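You operate a simulated robot arm through the tools that you are given. There is no shell and no other tool. Be economical: measure what you need, move in short steps, check, and stop when the job is done.

Carry out the task below with a simulated robot arm. There is one attempt and no reset: what you move stays moved.

JOB
Press the sampler clear key two times.
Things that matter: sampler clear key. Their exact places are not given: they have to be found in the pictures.

Only the result counts: the job must be done as asked and must still hold three seconds after the hand-in. Knocking over, shifting, dropping, spilling or breaking anything else fails it.

ROBOT AND FRAMES
A 7-joint arm with a two-finger parallel gripper on a trunk, on a base that drives. Base frame: it is fixed to the floor where the robot stands at the start and does not move with it; the origin is under the middle of the robot, x ahead of it, y to its left, z up. Readings come in m, degrees, newtons and seconds.
With the tool pointing down near the work surface it reaches from about 0.34 to 0.76 m from the robot's upright axis, wherever it stands. Its first joint turns from -115.0 to 115.0 degrees. Places, roughly: sampler clear key [0.7, 0, 0.9]. Payload 3.91 kg.
The tool frame sits at the grasp point between the pads (the TCP): z along the fingers, y along the line on which they close. The tips reach 0.03 m beyond it. The gripper opens to 0.11 m. The fingers are 0.02 m wide and 0.01 m thick; the gripper's body (0.048 by 0.112 m) begins 0.055 m behind the TCP.
Orientation is told as [roll, pitch, yaw] about the base's x, y, z axes, in that order, counted from this pose: with the fingers straight down and closing along the base's y, the tool's x points along the base's -x, its y along +y and its z along -z.

CONTROLS
- The arm moves only by the tool servo_tool. Its argument "rows" is one flat list of numbers, 7 for each row, row after row: the shift along the base's x, y, z in mm, then the turn, a rotation vector about the base's x, y, z in degrees, then the opening, from 0 (shut) to 1 (fully open). In form: [x, y, z, rx, ry, rz, gripper, x, y, z, rx, ry, rz, gripper, ...]. A call has 1 to 12 rows; each row shifts and turns the commanded pose from where the row before left it. Each row takes 0.2 s and may step no farther than 0.05 m and 8.6 degrees from the row before; otherwise, or with a gripper value out of range, the whole call is refused. A pose out of reach is approached as far as the arm can. The call stops where the force on the tool passes 40 N (or 10 N more than at its start, if that is more) or the arm is blocked; 0.2 s more then pass. The fingers move at their own pace (about 0.108 m/s each) and stop on an object; they squeeze with about 26 N. The grip force told is the motor's: it shows also when the fingers shut on nothing. Time passes only in rows, and 0.2 s behind the last, so rows that do not move let the fingers close. It gives the time, the measured TCP pose, the force on the tool (base axes), the opening and the grip force at its end, in the units of the frame above (readings bear some noise).
- Cameras (640 x 400 px; columns grow to the right, rows downward): "scene" is now at [0.0191, 0.1423, 1.7566]; the picture's right is [-0.12, -0.99, 0.00], its down [-0.73, 0.09, -0.68] and it looks along [0.67, -0.08, -0.74] (base axes); focal length 250 px, centre (320, 200). "wrist" rides on the gripper at [0.072, 0.017, -0.103] in the tool frame; the picture's right is [-0.23, 0.97, 0.00], its down [-0.76, -0.18, -0.62] and it looks along [-0.61, -0.14, 0.78] (tool axes); focal length 222 px, centre (320, 200).
- camera(camera): a new picture of that camera. No time passes.
- lift_body(by): slides the trunk up (or, below 0, down) by that many m; the arm and the scene camera ride with it, the base frame stays. It gives what a move gives, with no picture.
- roll_base(legs): drives the robot by 1 to 6 legs, each [ahead, turn to the left] in m and degrees, along the robot's own axes; the way and the turn of a leg run together, so that a leg with both is an arc; at most 1.5 m and 180 degrees a leg. The arm and the cameras ride along, it lands a little off, and it stops where it bumps. It gives what a move gives.
- pan_tilt(pan, tilt): turns the head with the scene camera to pan (to the left, within 155 degrees either way) and tilt (down, from -29 to 69), counted from straight ahead of the robot. It gives what a move gives.
- locate(camera, pixels): for up to 12 pixels [column, row] of the newest picture of that camera ("zoom" is the newest enlarged one), the place [x, y, z] in the base frame of the surface seen there, good to about 0.003 m. No time passes.
- zoom(camera, box): a new picture of the part [left, top, right, bottom] of that camera's present view, enlarged. No time passes.
- hand_in(): hands the job in; it is judged then, once.

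Go step by step. Measure first, check grasps and placings, and put right what went wrong. The budget is 80 turns and 52 pictures, counting those below and the enlarged ones. Unless the task says otherwise, let go and move clear before handing in, and close with one line.

The tools are called after "Call:" as a command line: name --argument value ..., lists and objects as JSON in quotes. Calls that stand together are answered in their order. servo_tool: Moves the arm, as the interface text tells. Its arguments: {"type":"object","properties":{"rows":{"type":"array","items":{"type":"number"}}},"required":["rows"]} The other tools are called the same way: lift_body (by) slides the trunk up or down; roll_base (legs) drives the base; pan_tilt (pan, tilt) turns the head that bears the scene camera; camera (camera) takes a picture; locate (camera, pixels) gives the place of the surface under pixels of a picture; zoom (camera, box) takes an enlarged picture of a part of a camera's view; hand_in () hands the job in.

At the start:

```text
time: 0.0
tcp_pos: [0.54, 0.0537, 1.2648]
orientation: [0.0, 0.0, -0.5]
contact_force: [-0.2, -0.1, 0.9]
opening: 0.1098
grasp_force: 0.0
trunk travel left (down, up): [-0.875, 0.115]
robot x, y, heading: [0.0006, 0.0003, 0.1]
head pan, tilt: [-7.0, 47.3]
```

scene: 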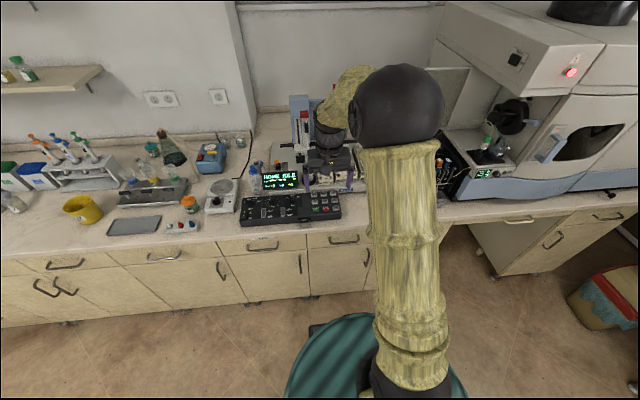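
wrist: 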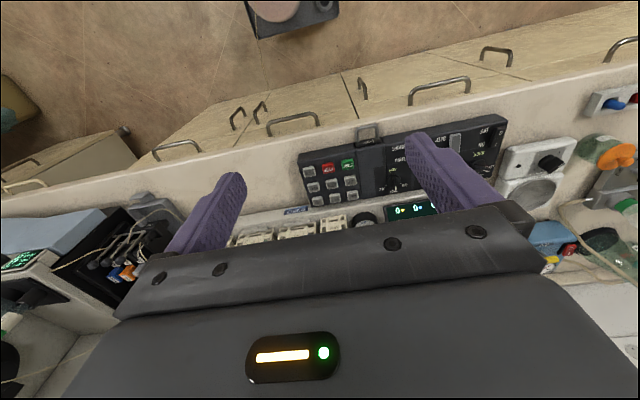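

The scene shows a control panel around (290,208) with a keypad at (325,203). I'll zoom on it from both cameras to find the sampler clear key.

Call:
zoom --camera "scene" --box '[230, 160, 358, 240]'

Call:
zoom --camera "wrist" --box '[280, 100, 520, 250]'

```text
5.00 times, centred on (294, 200) of scene
```

zoom: 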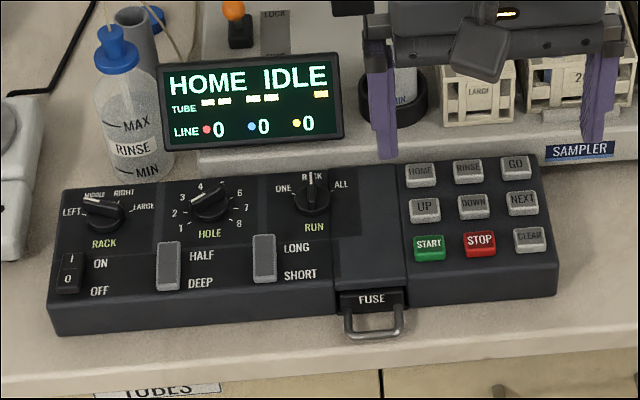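

```text
2.67 times, centred on (400, 175) of wrist
```

zoom: 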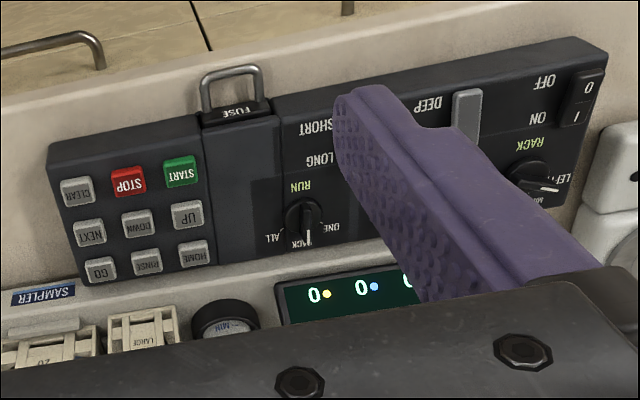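

The CLEAR key is the lower-right key: (530,238) in the scene zoom, (78,190) in the wrist zoom. I'll measure it, its neighbours and the panel surface.

Call:
locate --camera "zoom" --pixels '[[78, 188], [66, 183], [92, 181], [70, 200], [94, 198], [128, 180], [90, 231], [104, 202], [65, 215], [195, 212], [100, 268], [60, 290]]'

Call:
locate --camera "scene" --pixels '[[336, 207]]'

```text
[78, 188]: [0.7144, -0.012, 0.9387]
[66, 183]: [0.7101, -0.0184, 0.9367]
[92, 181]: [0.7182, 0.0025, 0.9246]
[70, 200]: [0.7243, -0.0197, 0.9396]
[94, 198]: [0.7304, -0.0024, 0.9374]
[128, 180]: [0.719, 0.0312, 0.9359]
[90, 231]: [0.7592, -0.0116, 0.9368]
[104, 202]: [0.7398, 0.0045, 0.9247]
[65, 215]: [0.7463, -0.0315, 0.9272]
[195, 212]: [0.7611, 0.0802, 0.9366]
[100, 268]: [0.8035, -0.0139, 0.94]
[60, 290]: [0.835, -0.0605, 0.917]
```

```text
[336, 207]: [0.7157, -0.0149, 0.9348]
```

CLEAR key top is around (0.716, -0.012, 0.938), panel at about 0.925. I'll check tall things nearby before approaching.

Call:
locate --camera "scene" --pixels '[[298, 98], [293, 125], [306, 150], [355, 180], [278, 170], [450, 75], [455, 145], [350, 150]]'

Call:
servo_tool --rows '[0, 0, 0, 0, 0, 0, 0, 25, -11, -25, 0, 0, 0, 0, 30, -14, -30, 0, 0, 0, 0, 30, -14, -30, 0, 0, 0, 0, 30, -14, -30, 0, 0, 0, 0]'

Call:
camera --camera "scene"

Call:
camera --camera "wrist"

```text
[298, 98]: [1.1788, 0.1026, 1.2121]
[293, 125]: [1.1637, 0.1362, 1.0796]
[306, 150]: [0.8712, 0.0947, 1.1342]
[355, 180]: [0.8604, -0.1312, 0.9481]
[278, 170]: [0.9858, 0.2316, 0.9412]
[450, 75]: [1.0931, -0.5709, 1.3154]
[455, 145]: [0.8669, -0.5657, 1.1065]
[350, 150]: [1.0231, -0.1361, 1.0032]
```

```text
time: 1.2
tcp_pos: [0.6536, 0.0009, 1.1479]
orientation: [0.0, 0.1, -0.4]
contact_force: [-0.5, 0.1, 0.4]
opening: 0.0
grasp_force: 25.7
trunk travel left (down, up): [-0.875, 0.115]
robot x, y, heading: [-0.0013, 0.0038, -0.1]
head pan, tilt: [-7.0, 47.3]
```

```text
47 pictures are left
```

scene: 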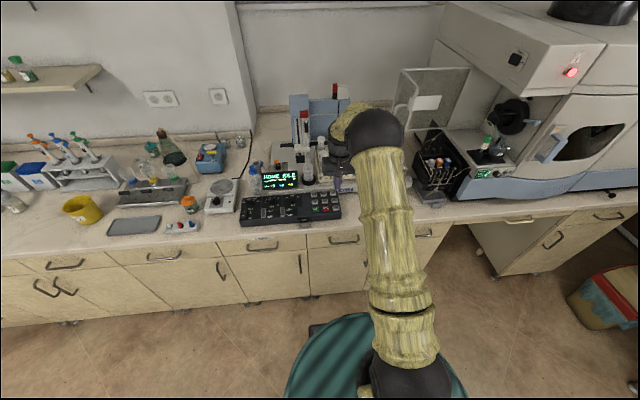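

```text
46 pictures are left
```

wrist: 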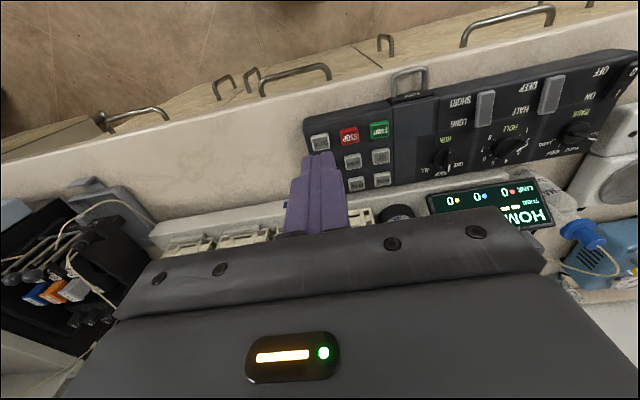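

The fingers are shut and clear. The key is now at wrist (320,142); I'll re-measure it and move over it to z ≈ 1.0.

Call:
zoom --camera "wrist" --box '[288, 120, 368, 170]'

Call:
servo_tool --rows '[30, -6, -40, 0, 0, 0, 0, 32, -7, -40, 0, 0, 0, 0, 0, 0, -50, 0, 0, 0, 0, 0, 0, 0, 0, 0, 0, 0]'

Call:
camera --camera "wrist"

Call:
zoom --camera "scene" --box '[272, 165, 368, 225]'

```text
8.00 times, centred on (328, 145) of wrist
```

zoom: 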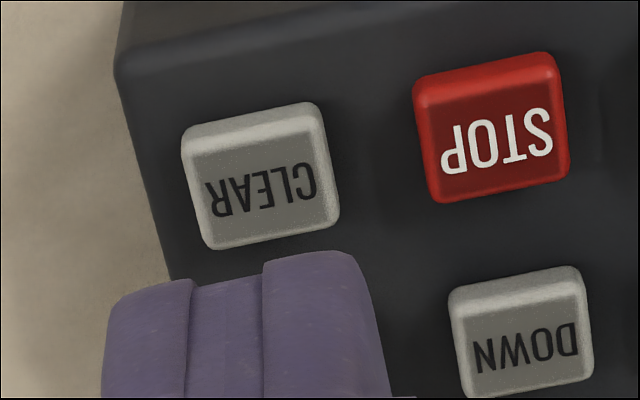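

```text
refused: row 1 steps farther than a row can; nothing moved
```

```text
44 pictures are left
```

wrist: 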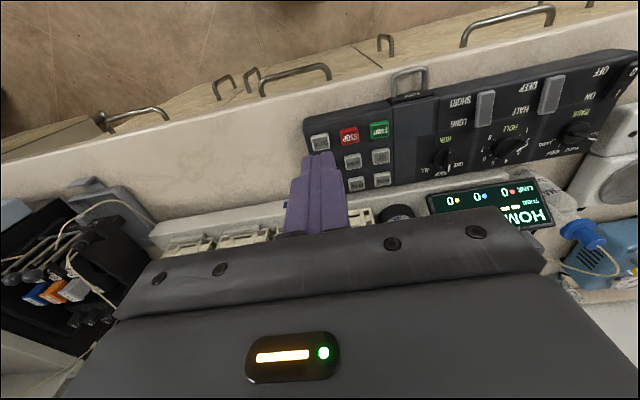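

```text
6.67 times, centred on (320, 195) of scene
```

zoom: 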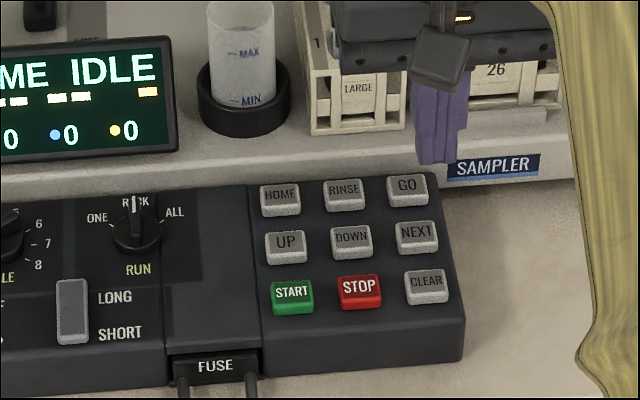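

The move was refused for step size and nothing moved. I'll measure the key in this zoom (CLEAR at (427,287)), cross-check with the wrist, and take smaller steps.

Call:
locate --camera "zoom" --pixels '[[427, 283], [427, 276], [426, 292], [408, 282], [444, 282], [418, 230], [359, 286]]'

Call:
locate --camera "wrist" --pixels '[[320, 142], [314, 143], [327, 141], [321, 147], [320, 138], [348, 138]]'

Call:
servo_tool --rows '[21, -4, -30, 0, 0, 0, 0, 21, -4, -30, 0, 0, 0, 0, 20, -4, -30, 0, 0, 0, 0, 0, 0, -35, 0, 0, 0, 0, 0, 0, 0, 0, 0, 0, 0]'

Call:
camera --camera "wrist"

Call:
zoom --camera "scene" --box '[272, 165, 368, 225]'

```text
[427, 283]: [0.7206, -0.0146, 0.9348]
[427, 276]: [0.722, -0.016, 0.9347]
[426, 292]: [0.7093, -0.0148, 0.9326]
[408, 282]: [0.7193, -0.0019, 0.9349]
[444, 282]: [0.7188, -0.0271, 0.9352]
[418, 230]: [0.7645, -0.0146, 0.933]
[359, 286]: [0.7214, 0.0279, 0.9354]
```

```text
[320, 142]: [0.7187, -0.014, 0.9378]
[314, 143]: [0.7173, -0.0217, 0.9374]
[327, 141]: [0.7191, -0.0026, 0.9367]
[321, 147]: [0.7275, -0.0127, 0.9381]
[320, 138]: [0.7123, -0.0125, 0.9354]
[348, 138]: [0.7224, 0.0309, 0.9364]
```

```text
time: 2.4
tcp_pos: [0.7183, -0.0091, 1.0249]
orientation: [0.0, -0.1, -0.5]
contact_force: [0.2, -0.1, -0.5]
opening: 0.0001
grasp_force: 25.9
trunk travel left (down, up): [-0.875, 0.115]
robot x, y, heading: [0.0008, -0.0026, -0.3]
head pan, tilt: [-7.0, 47.3]
```

```text
42 pictures are left
```

wrist: 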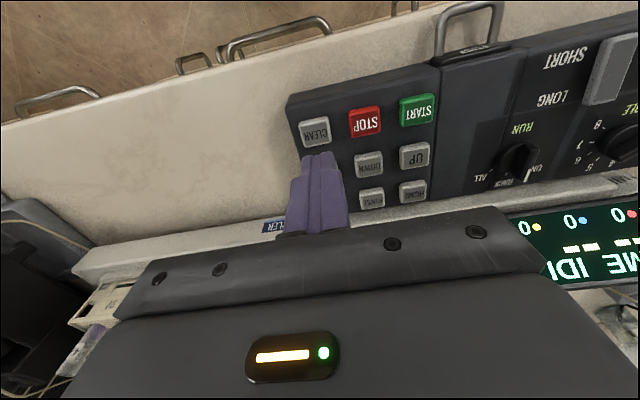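

```text
6.67 times, centred on (320, 195) of scene
```

zoom: 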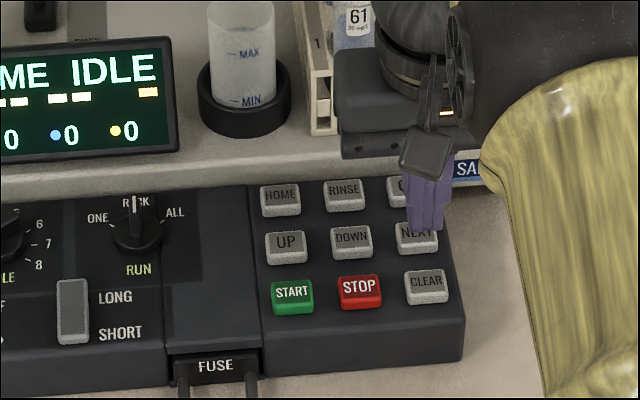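

The key centre is about (0.719, -0.014, 0.936) and the TCP is at (0.718, -0.009). I'll shift y by -4 mm, drop to about 12 mm above the key, and check alignment.

Call:
servo_tool --rows '[0, -4, 0, 0, 0, 0, 0, 0, 0, -23, 0, 0, 0, 0, 0, 0, -20, 0, 0, 0, 0, 0, 0, 0, 0, 0, 0, 0]'

Call:
zoom --camera "wrist" --box '[260, 100, 420, 200]'

Call:
zoom --camera "scene" --box '[304, 180, 368, 220]'

```text
time: 3.4
tcp_pos: [0.7153, -0.0147, 0.9829]
orientation: [0.1, 0.0, -0.5]
contact_force: [0.2, -0.3, 0.3]
opening: 0.0001
grasp_force: 25.7
trunk travel left (down, up): [-0.875, 0.115]
robot x, y, heading: [0.002, 0.001, 0.1]
head pan, tilt: [-7.0, 47.3]
```

```text
4.00 times, centred on (340, 150) of wrist
```

zoom: 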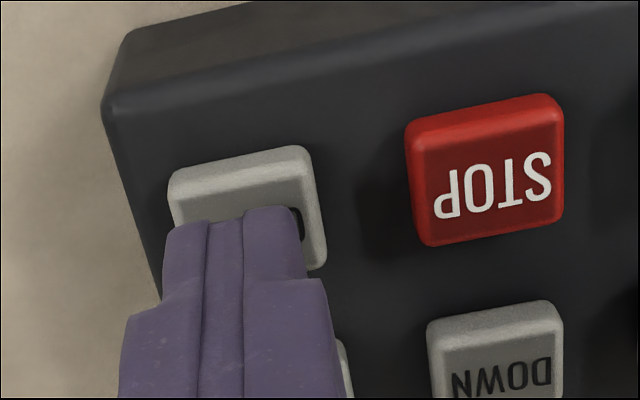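

```text
10.00 times, centred on (336, 200) of scene
```

zoom: 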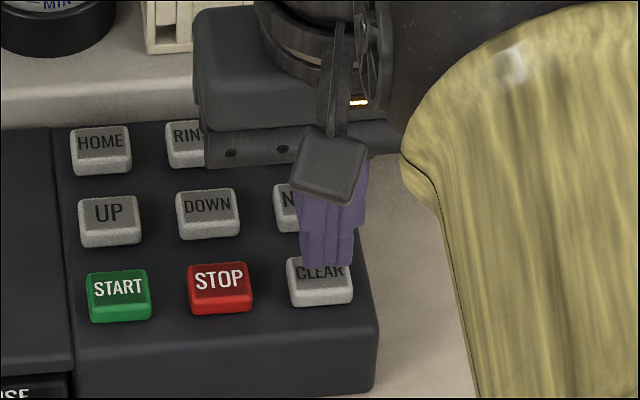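

The tips sit over CLEAR, a touch to the -y side, about 15 mm above it. I'll nudge +2 mm in y and approach to near contact.

Call:
servo_tool --rows '[1, 2, -5, 0, 0, 0, 0, 0, 0, -5, 0, 0, 0, 0, 0, 0, -2, 0, 0, 0, 0, 0, 0, 0, 0, 0, 0, 0]'

Call:
zoom --camera "wrist" --box '[260, 100, 420, 200]'

Call:
zoom --camera "scene" --box '[304, 180, 368, 220]'

```text
time: 4.4
tcp_pos: [0.7175, -0.0122, 0.9708]
orientation: [0.0, 0.1, -0.5]
contact_force: [0.2, -0.1, 0.4]
opening: 0.0001
grasp_force: 26.2
trunk travel left (down, up): [-0.875, 0.115]
robot x, y, heading: [0.0014, -0.0014, 0.2]
head pan, tilt: [-7.0, 47.3]
```

```text
4.00 times, centred on (340, 150) of wrist
```

zoom: 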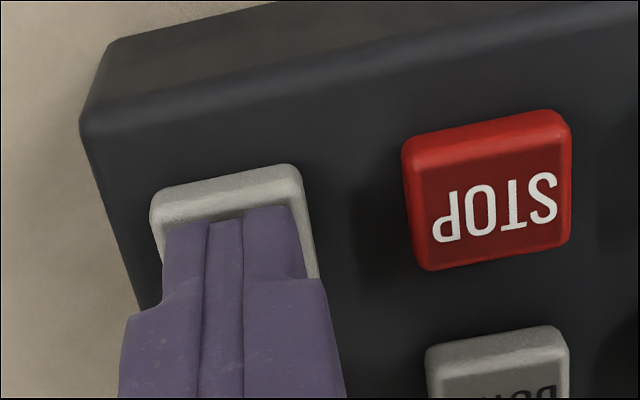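

```text
10.00 times, centred on (336, 200) of scene
```

zoom: 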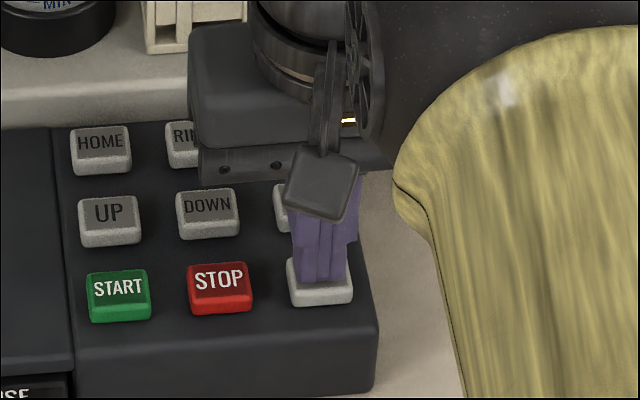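

The tips are centred on the CLEAR key, just above it. Next I'll press down in 1 mm steps and watch the force.

Call:
servo_tool --rows '[0, 0, -1, 0, 0, 0, 0, 0, 0, -1, 0, 0, 0, 0, 0, 0, -1, 0, 0, 0, 0, 0, 0, -1, 0, 0, 0, 0]'

```text
time: 5.4
tcp_pos: [0.7191, -0.0127, 0.9656]
orientation: [0.1, 0.0, -0.3]
contact_force: [0.8, 0.3, 1.0]
opening: 0.0002
grasp_force: 26.5
trunk travel left (down, up): [-0.875, 0.115]
robot x, y, heading: [0.0042, -0.0016, 0.1]
head pan, tilt: [-7.0, 47.3]
```

The force is barely 1 N, so contact is at most just starting. I'll continue down.

Call:
servo_tool --rows '[0, 0, -1, 0, 0, 0, 0, 0, 0, -1, 0, 0, 0, 0, 0, 0, 0, 0, 0, 0, 0]'

Call:
zoom --camera "scene" --box '[240, 160, 368, 240]'

```text
time: 6.2
tcp_pos: [0.7188, -0.0114, 0.9623]
orientation: [0.0, -0.2, -0.4]
contact_force: [2.5, 1.1, 4.1]
opening: 0.0
grasp_force: 26.3
trunk travel left (down, up): [-0.875, 0.115]
robot x, y, heading: [0.0022, -0.0002, 0.1]
head pan, tilt: [-7.0, 47.3]
```

```text
5.00 times, centred on (304, 200) of scene
```

zoom: 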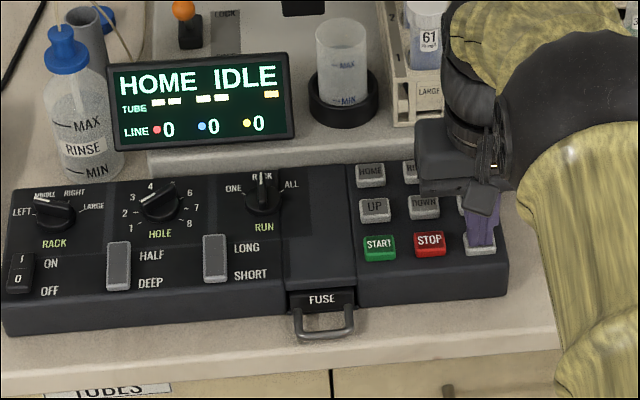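

Contact with the key reads 4 N at z = 0.962 and it looks slightly down. I'll press further until it bottoms.

Call:
servo_tool --rows '[0, 0, -1, 0, 0, 0, 0, 0, 0, -1, 0, 0, 0, 0, 0, 0, 0, 0, 0, 0, 0]'

Call:
zoom --camera "scene" --box '[240, 160, 368, 240]'

```text
time: 7.0
tcp_pos: [0.7186, -0.0131, 0.9634]
orientation: [0.0, -0.1, -0.5]
contact_force: [0.0, 0.3, 10.9]
opening: 0.0
grasp_force: 26.1
trunk travel left (down, up): [-0.875, 0.115]
robot x, y, heading: [0.0009, -0.0002, 0.2]
head pan, tilt: [-7.0, 47.3]
```

```text
5.00 times, centred on (304, 200) of scene
```

zoom: 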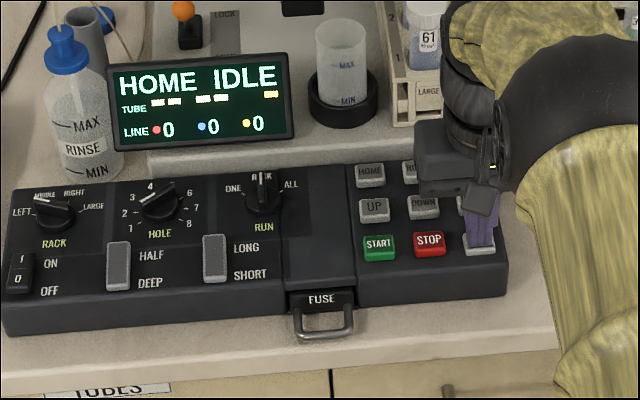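

The force has climbed to 11 N with no clear z change, so the key is near its stop. I'll push a little more to be sure of the stroke.

Call:
servo_tool --rows '[0, 0, -1, 0, 0, 0, 0, 0, 0, -1, 0, 0, 0, 0, 0, 0, 0, 0, 0, 0, 0]'

Call:
zoom --camera "scene" --box '[240, 160, 368, 240]'

```text
time: 7.8
tcp_pos: [0.7192, -0.0127, 0.9604]
orientation: [0.0, -0.2, -0.5]
contact_force: [5.0, -2.4, 17.5]
opening: 0.0001
grasp_force: 25.9
trunk travel left (down, up): [-0.875, 0.115]
robot x, y, heading: [-0.002, 0.0001, -0.0]
head pan, tilt: [-7.0, 47.3]
```

```text
5.00 times, centred on (304, 200) of scene
```

zoom: 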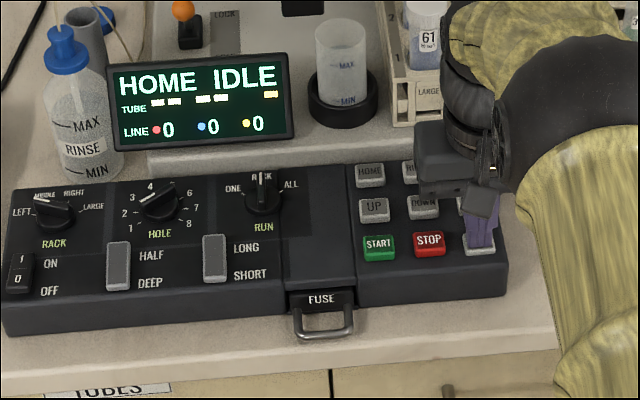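

Force is 17.5 N. I'll look closely at the key's height next to the panel and STOP.

Call:
zoom --camera "scene" --box '[304, 180, 368, 220]'

Call:
zoom --camera "wrist" --box '[260, 100, 420, 200]'

```text
10.00 times, centred on (336, 200) of scene
```

zoom: 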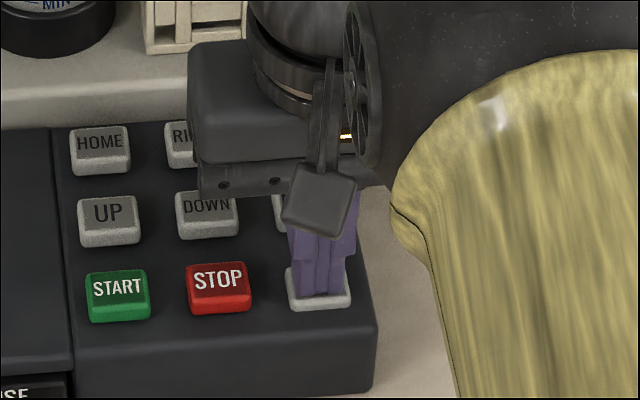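

```text
4.00 times, centred on (340, 150) of wrist
```

zoom: 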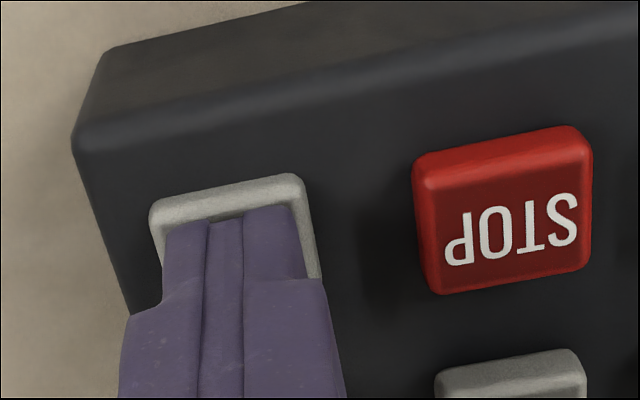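

The key is clearly depressed (thin front edge compared with STOP). I'll push 2 mm more to make sure it bottoms.

Call:
servo_tool --rows '[0, 0, -1, 0, 0, 0, 0, 0, 0, -1, 0, 0, 0, 0, 0, 0, 0, 0, 0, 0, 0]'

Call:
zoom --camera "scene" --box '[304, 180, 368, 220]'

```text
time: 8.6
tcp_pos: [0.7186, -0.0125, 0.9599]
orientation: [0.0, -0.4, -0.4]
contact_force: [8.2, -4.3, 26.4]
opening: 0.0
grasp_force: 26.2
trunk travel left (down, up): [-0.875, 0.115]
robot x, y, heading: [-0.0006, 0.0033, 0.1]
head pan, tilt: [-7.0, 47.3]
```

```text
10.00 times, centred on (336, 200) of scene
```

zoom: 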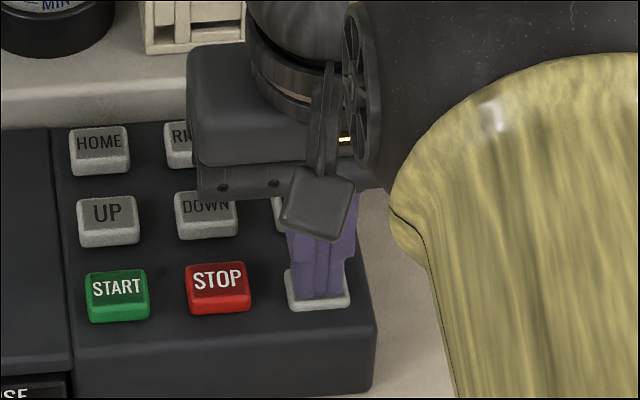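

The force is 26 N, z has stopped, and the key is bottomed. I'll release with a 20 mm lift and check.

Call:
servo_tool --rows '[0, 0, 5, 0, 0, 0, 0, 0, 0, 5, 0, 0, 0, 0, 0, 0, 10, 0, 0, 0, 0, 0, 0, 0, 0, 0, 0, 0]'

Call:
zoom --camera "scene" --box '[240, 160, 368, 240]'

Call:
zoom --camera "wrist" --box '[260, 100, 420, 200]'

```text
time: 9.6
tcp_pos: [0.7194, -0.0123, 0.9774]
orientation: [-0.1, 0.2, -0.4]
contact_force: [0.3, 0.4, 0.1]
opening: 0.0
grasp_force: 26.1
trunk travel left (down, up): [-0.875, 0.115]
robot x, y, heading: [-0.0007, -0.0031, -0.1]
head pan, tilt: [-7.0, 47.3]
```

```text
5.00 times, centred on (304, 200) of scene
```

zoom: 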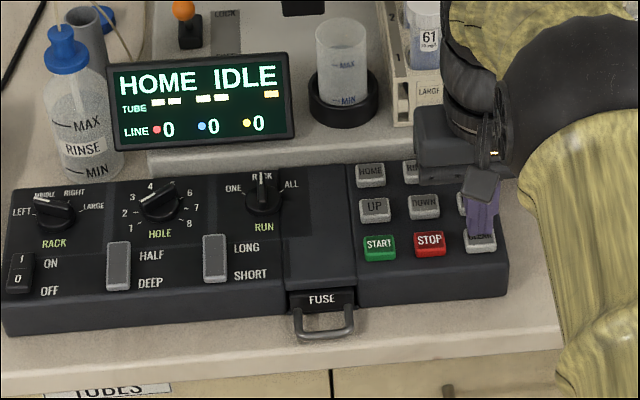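

```text
4.00 times, centred on (340, 150) of wrist
```

zoom: 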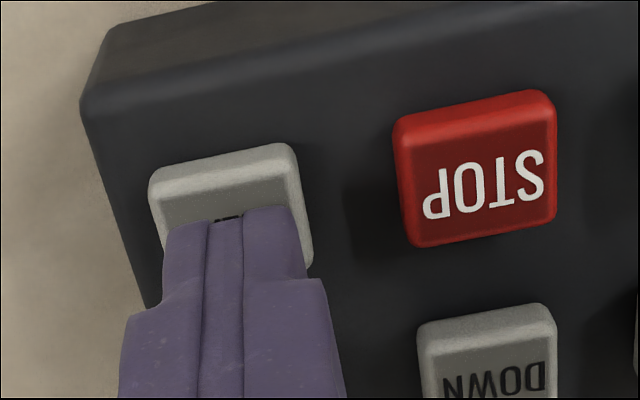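

The key has sprung back and the fingers are clear of it. I'll do the second press to the same depth, then release.

Call:
servo_tool --rows '[0, 0, -8, 0, 0, 0, 0, 0, 0, -4, 0, 0, 0, 0, 0, 0, -2, 0, 0, 0, 0, 0, 0, -2, 0, 0, 0, 0, 0, 0, -2, 0, 0, 0, 0, 0, 0, -1, 0, 0, 0, 0, 0, 0, -1, 0, 0, 0, 0, 0, 0, 0, 0, 0, 0, 0]'

Call:
zoom --camera "scene" --box '[304, 180, 368, 220]'

```text
time: 11.4
tcp_pos: [0.7189, -0.0115, 0.9607]
orientation: [0.0, -0.2, -0.4]
contact_force: [1.2, 2.7, 20.6]
opening: 0.0
grasp_force: 26.5
trunk travel left (down, up): [-0.875, 0.115]
robot x, y, heading: [0.0003, -0.0036, -0.0]
head pan, tilt: [-7.0, 47.3]
```

```text
10.00 times, centred on (336, 200) of scene
```

zoom: 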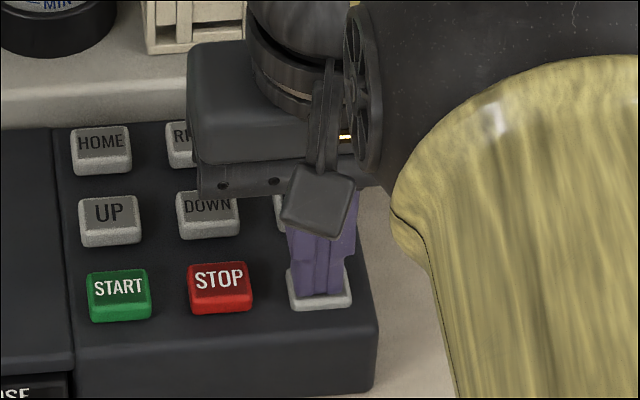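

20.6 N and down, slightly less than the 26 N of the first press. I'll push 2 mm more without releasing so the stroke matches.

Call:
servo_tool --rows '[0, 0, -1, 0, 0, 0, 0, 0, 0, -1, 0, 0, 0, 0, 0, 0, 0, 0, 0, 0, 0]'

Call:
zoom --camera "scene" --box '[304, 180, 368, 220]'

```text
time: 12.2
tcp_pos: [0.7181, -0.0119, 0.9593]
orientation: [0.0, -0.4, -0.6]
contact_force: [7.2, 1.5, 30.5]
opening: 0.0001
grasp_force: 26.0
trunk travel left (down, up): [-0.875, 0.115]
robot x, y, heading: [-0.001, 0.0005, 0.1]
head pan, tilt: [-7.0, 47.3]
```

```text
10.00 times, centred on (336, 200) of scene
```

zoom: 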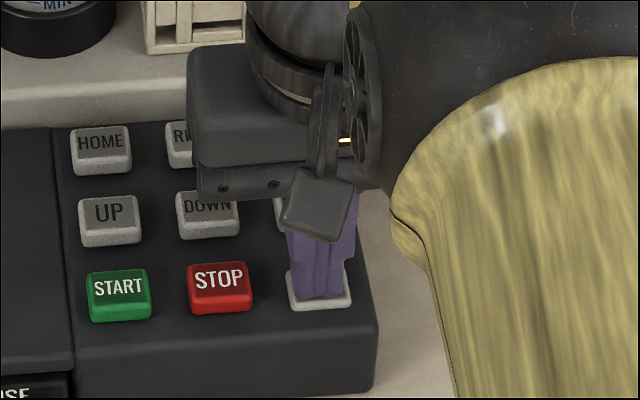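

The second press is fully bottomed at 30 N. I'll release and move well clear, upward then back.

Call:
servo_tool --rows '[0, 0, 6, 0, 0, 0, 0, 0, 0, 10, 0, 0, 0, 0, 0, 0, 30, 0, 0, 0, 0, 0, 0, 40, 0, 0, 0, 0, 0, 0, 40, 0, 0, 0, 0, -30, 10, 30, 0, 0, 0, 0, -30, 10, 30, 0, 0, 0, 0, -30, 10, 30, 0, 0, 0, 0, 0, 0, 0, 0, 0, 0, 0]'

Call:
zoom --camera "scene" --box '[240, 160, 368, 240]'

Call:
camera --camera "wrist"

```text
time: 14.2
tcp_pos: [0.6274, 0.0158, 1.1713]
orientation: [0.1, 0.1, -0.5]
contact_force: [0.1, -0.6, 0.4]
opening: 0.0
grasp_force: 25.8
trunk travel left (down, up): [-0.875, 0.115]
robot x, y, heading: [0.0008, 0.0007, 0.1]
head pan, tilt: [-7.0, 47.3]
```

```text
5.00 times, centred on (304, 200) of scene
```

zoom: 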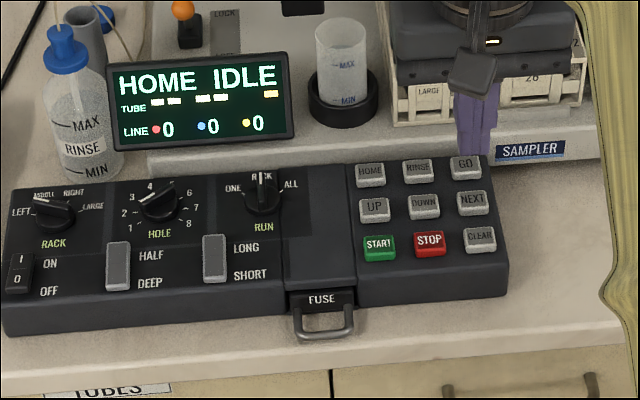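

```text
25 pictures are left
```

wrist: 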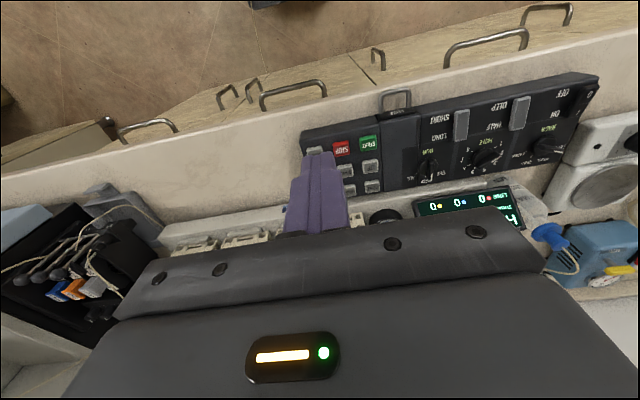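

The CLEAR key at (480,238) is back up after two full presses, the panel is undisturbed and the arm is clear. I'll hand in.

Call:
hand_in

```text
The job is handed in.
```

I pressed the sampler's CLEAR key twice, to about 26 N and 30 N, with a full release after each press. I then moved the arm clear and handed the job in. The display read HOME IDLE throughout, so nothing on it confirmed the presses. I judged them by force and by watching the key go down and spring back.
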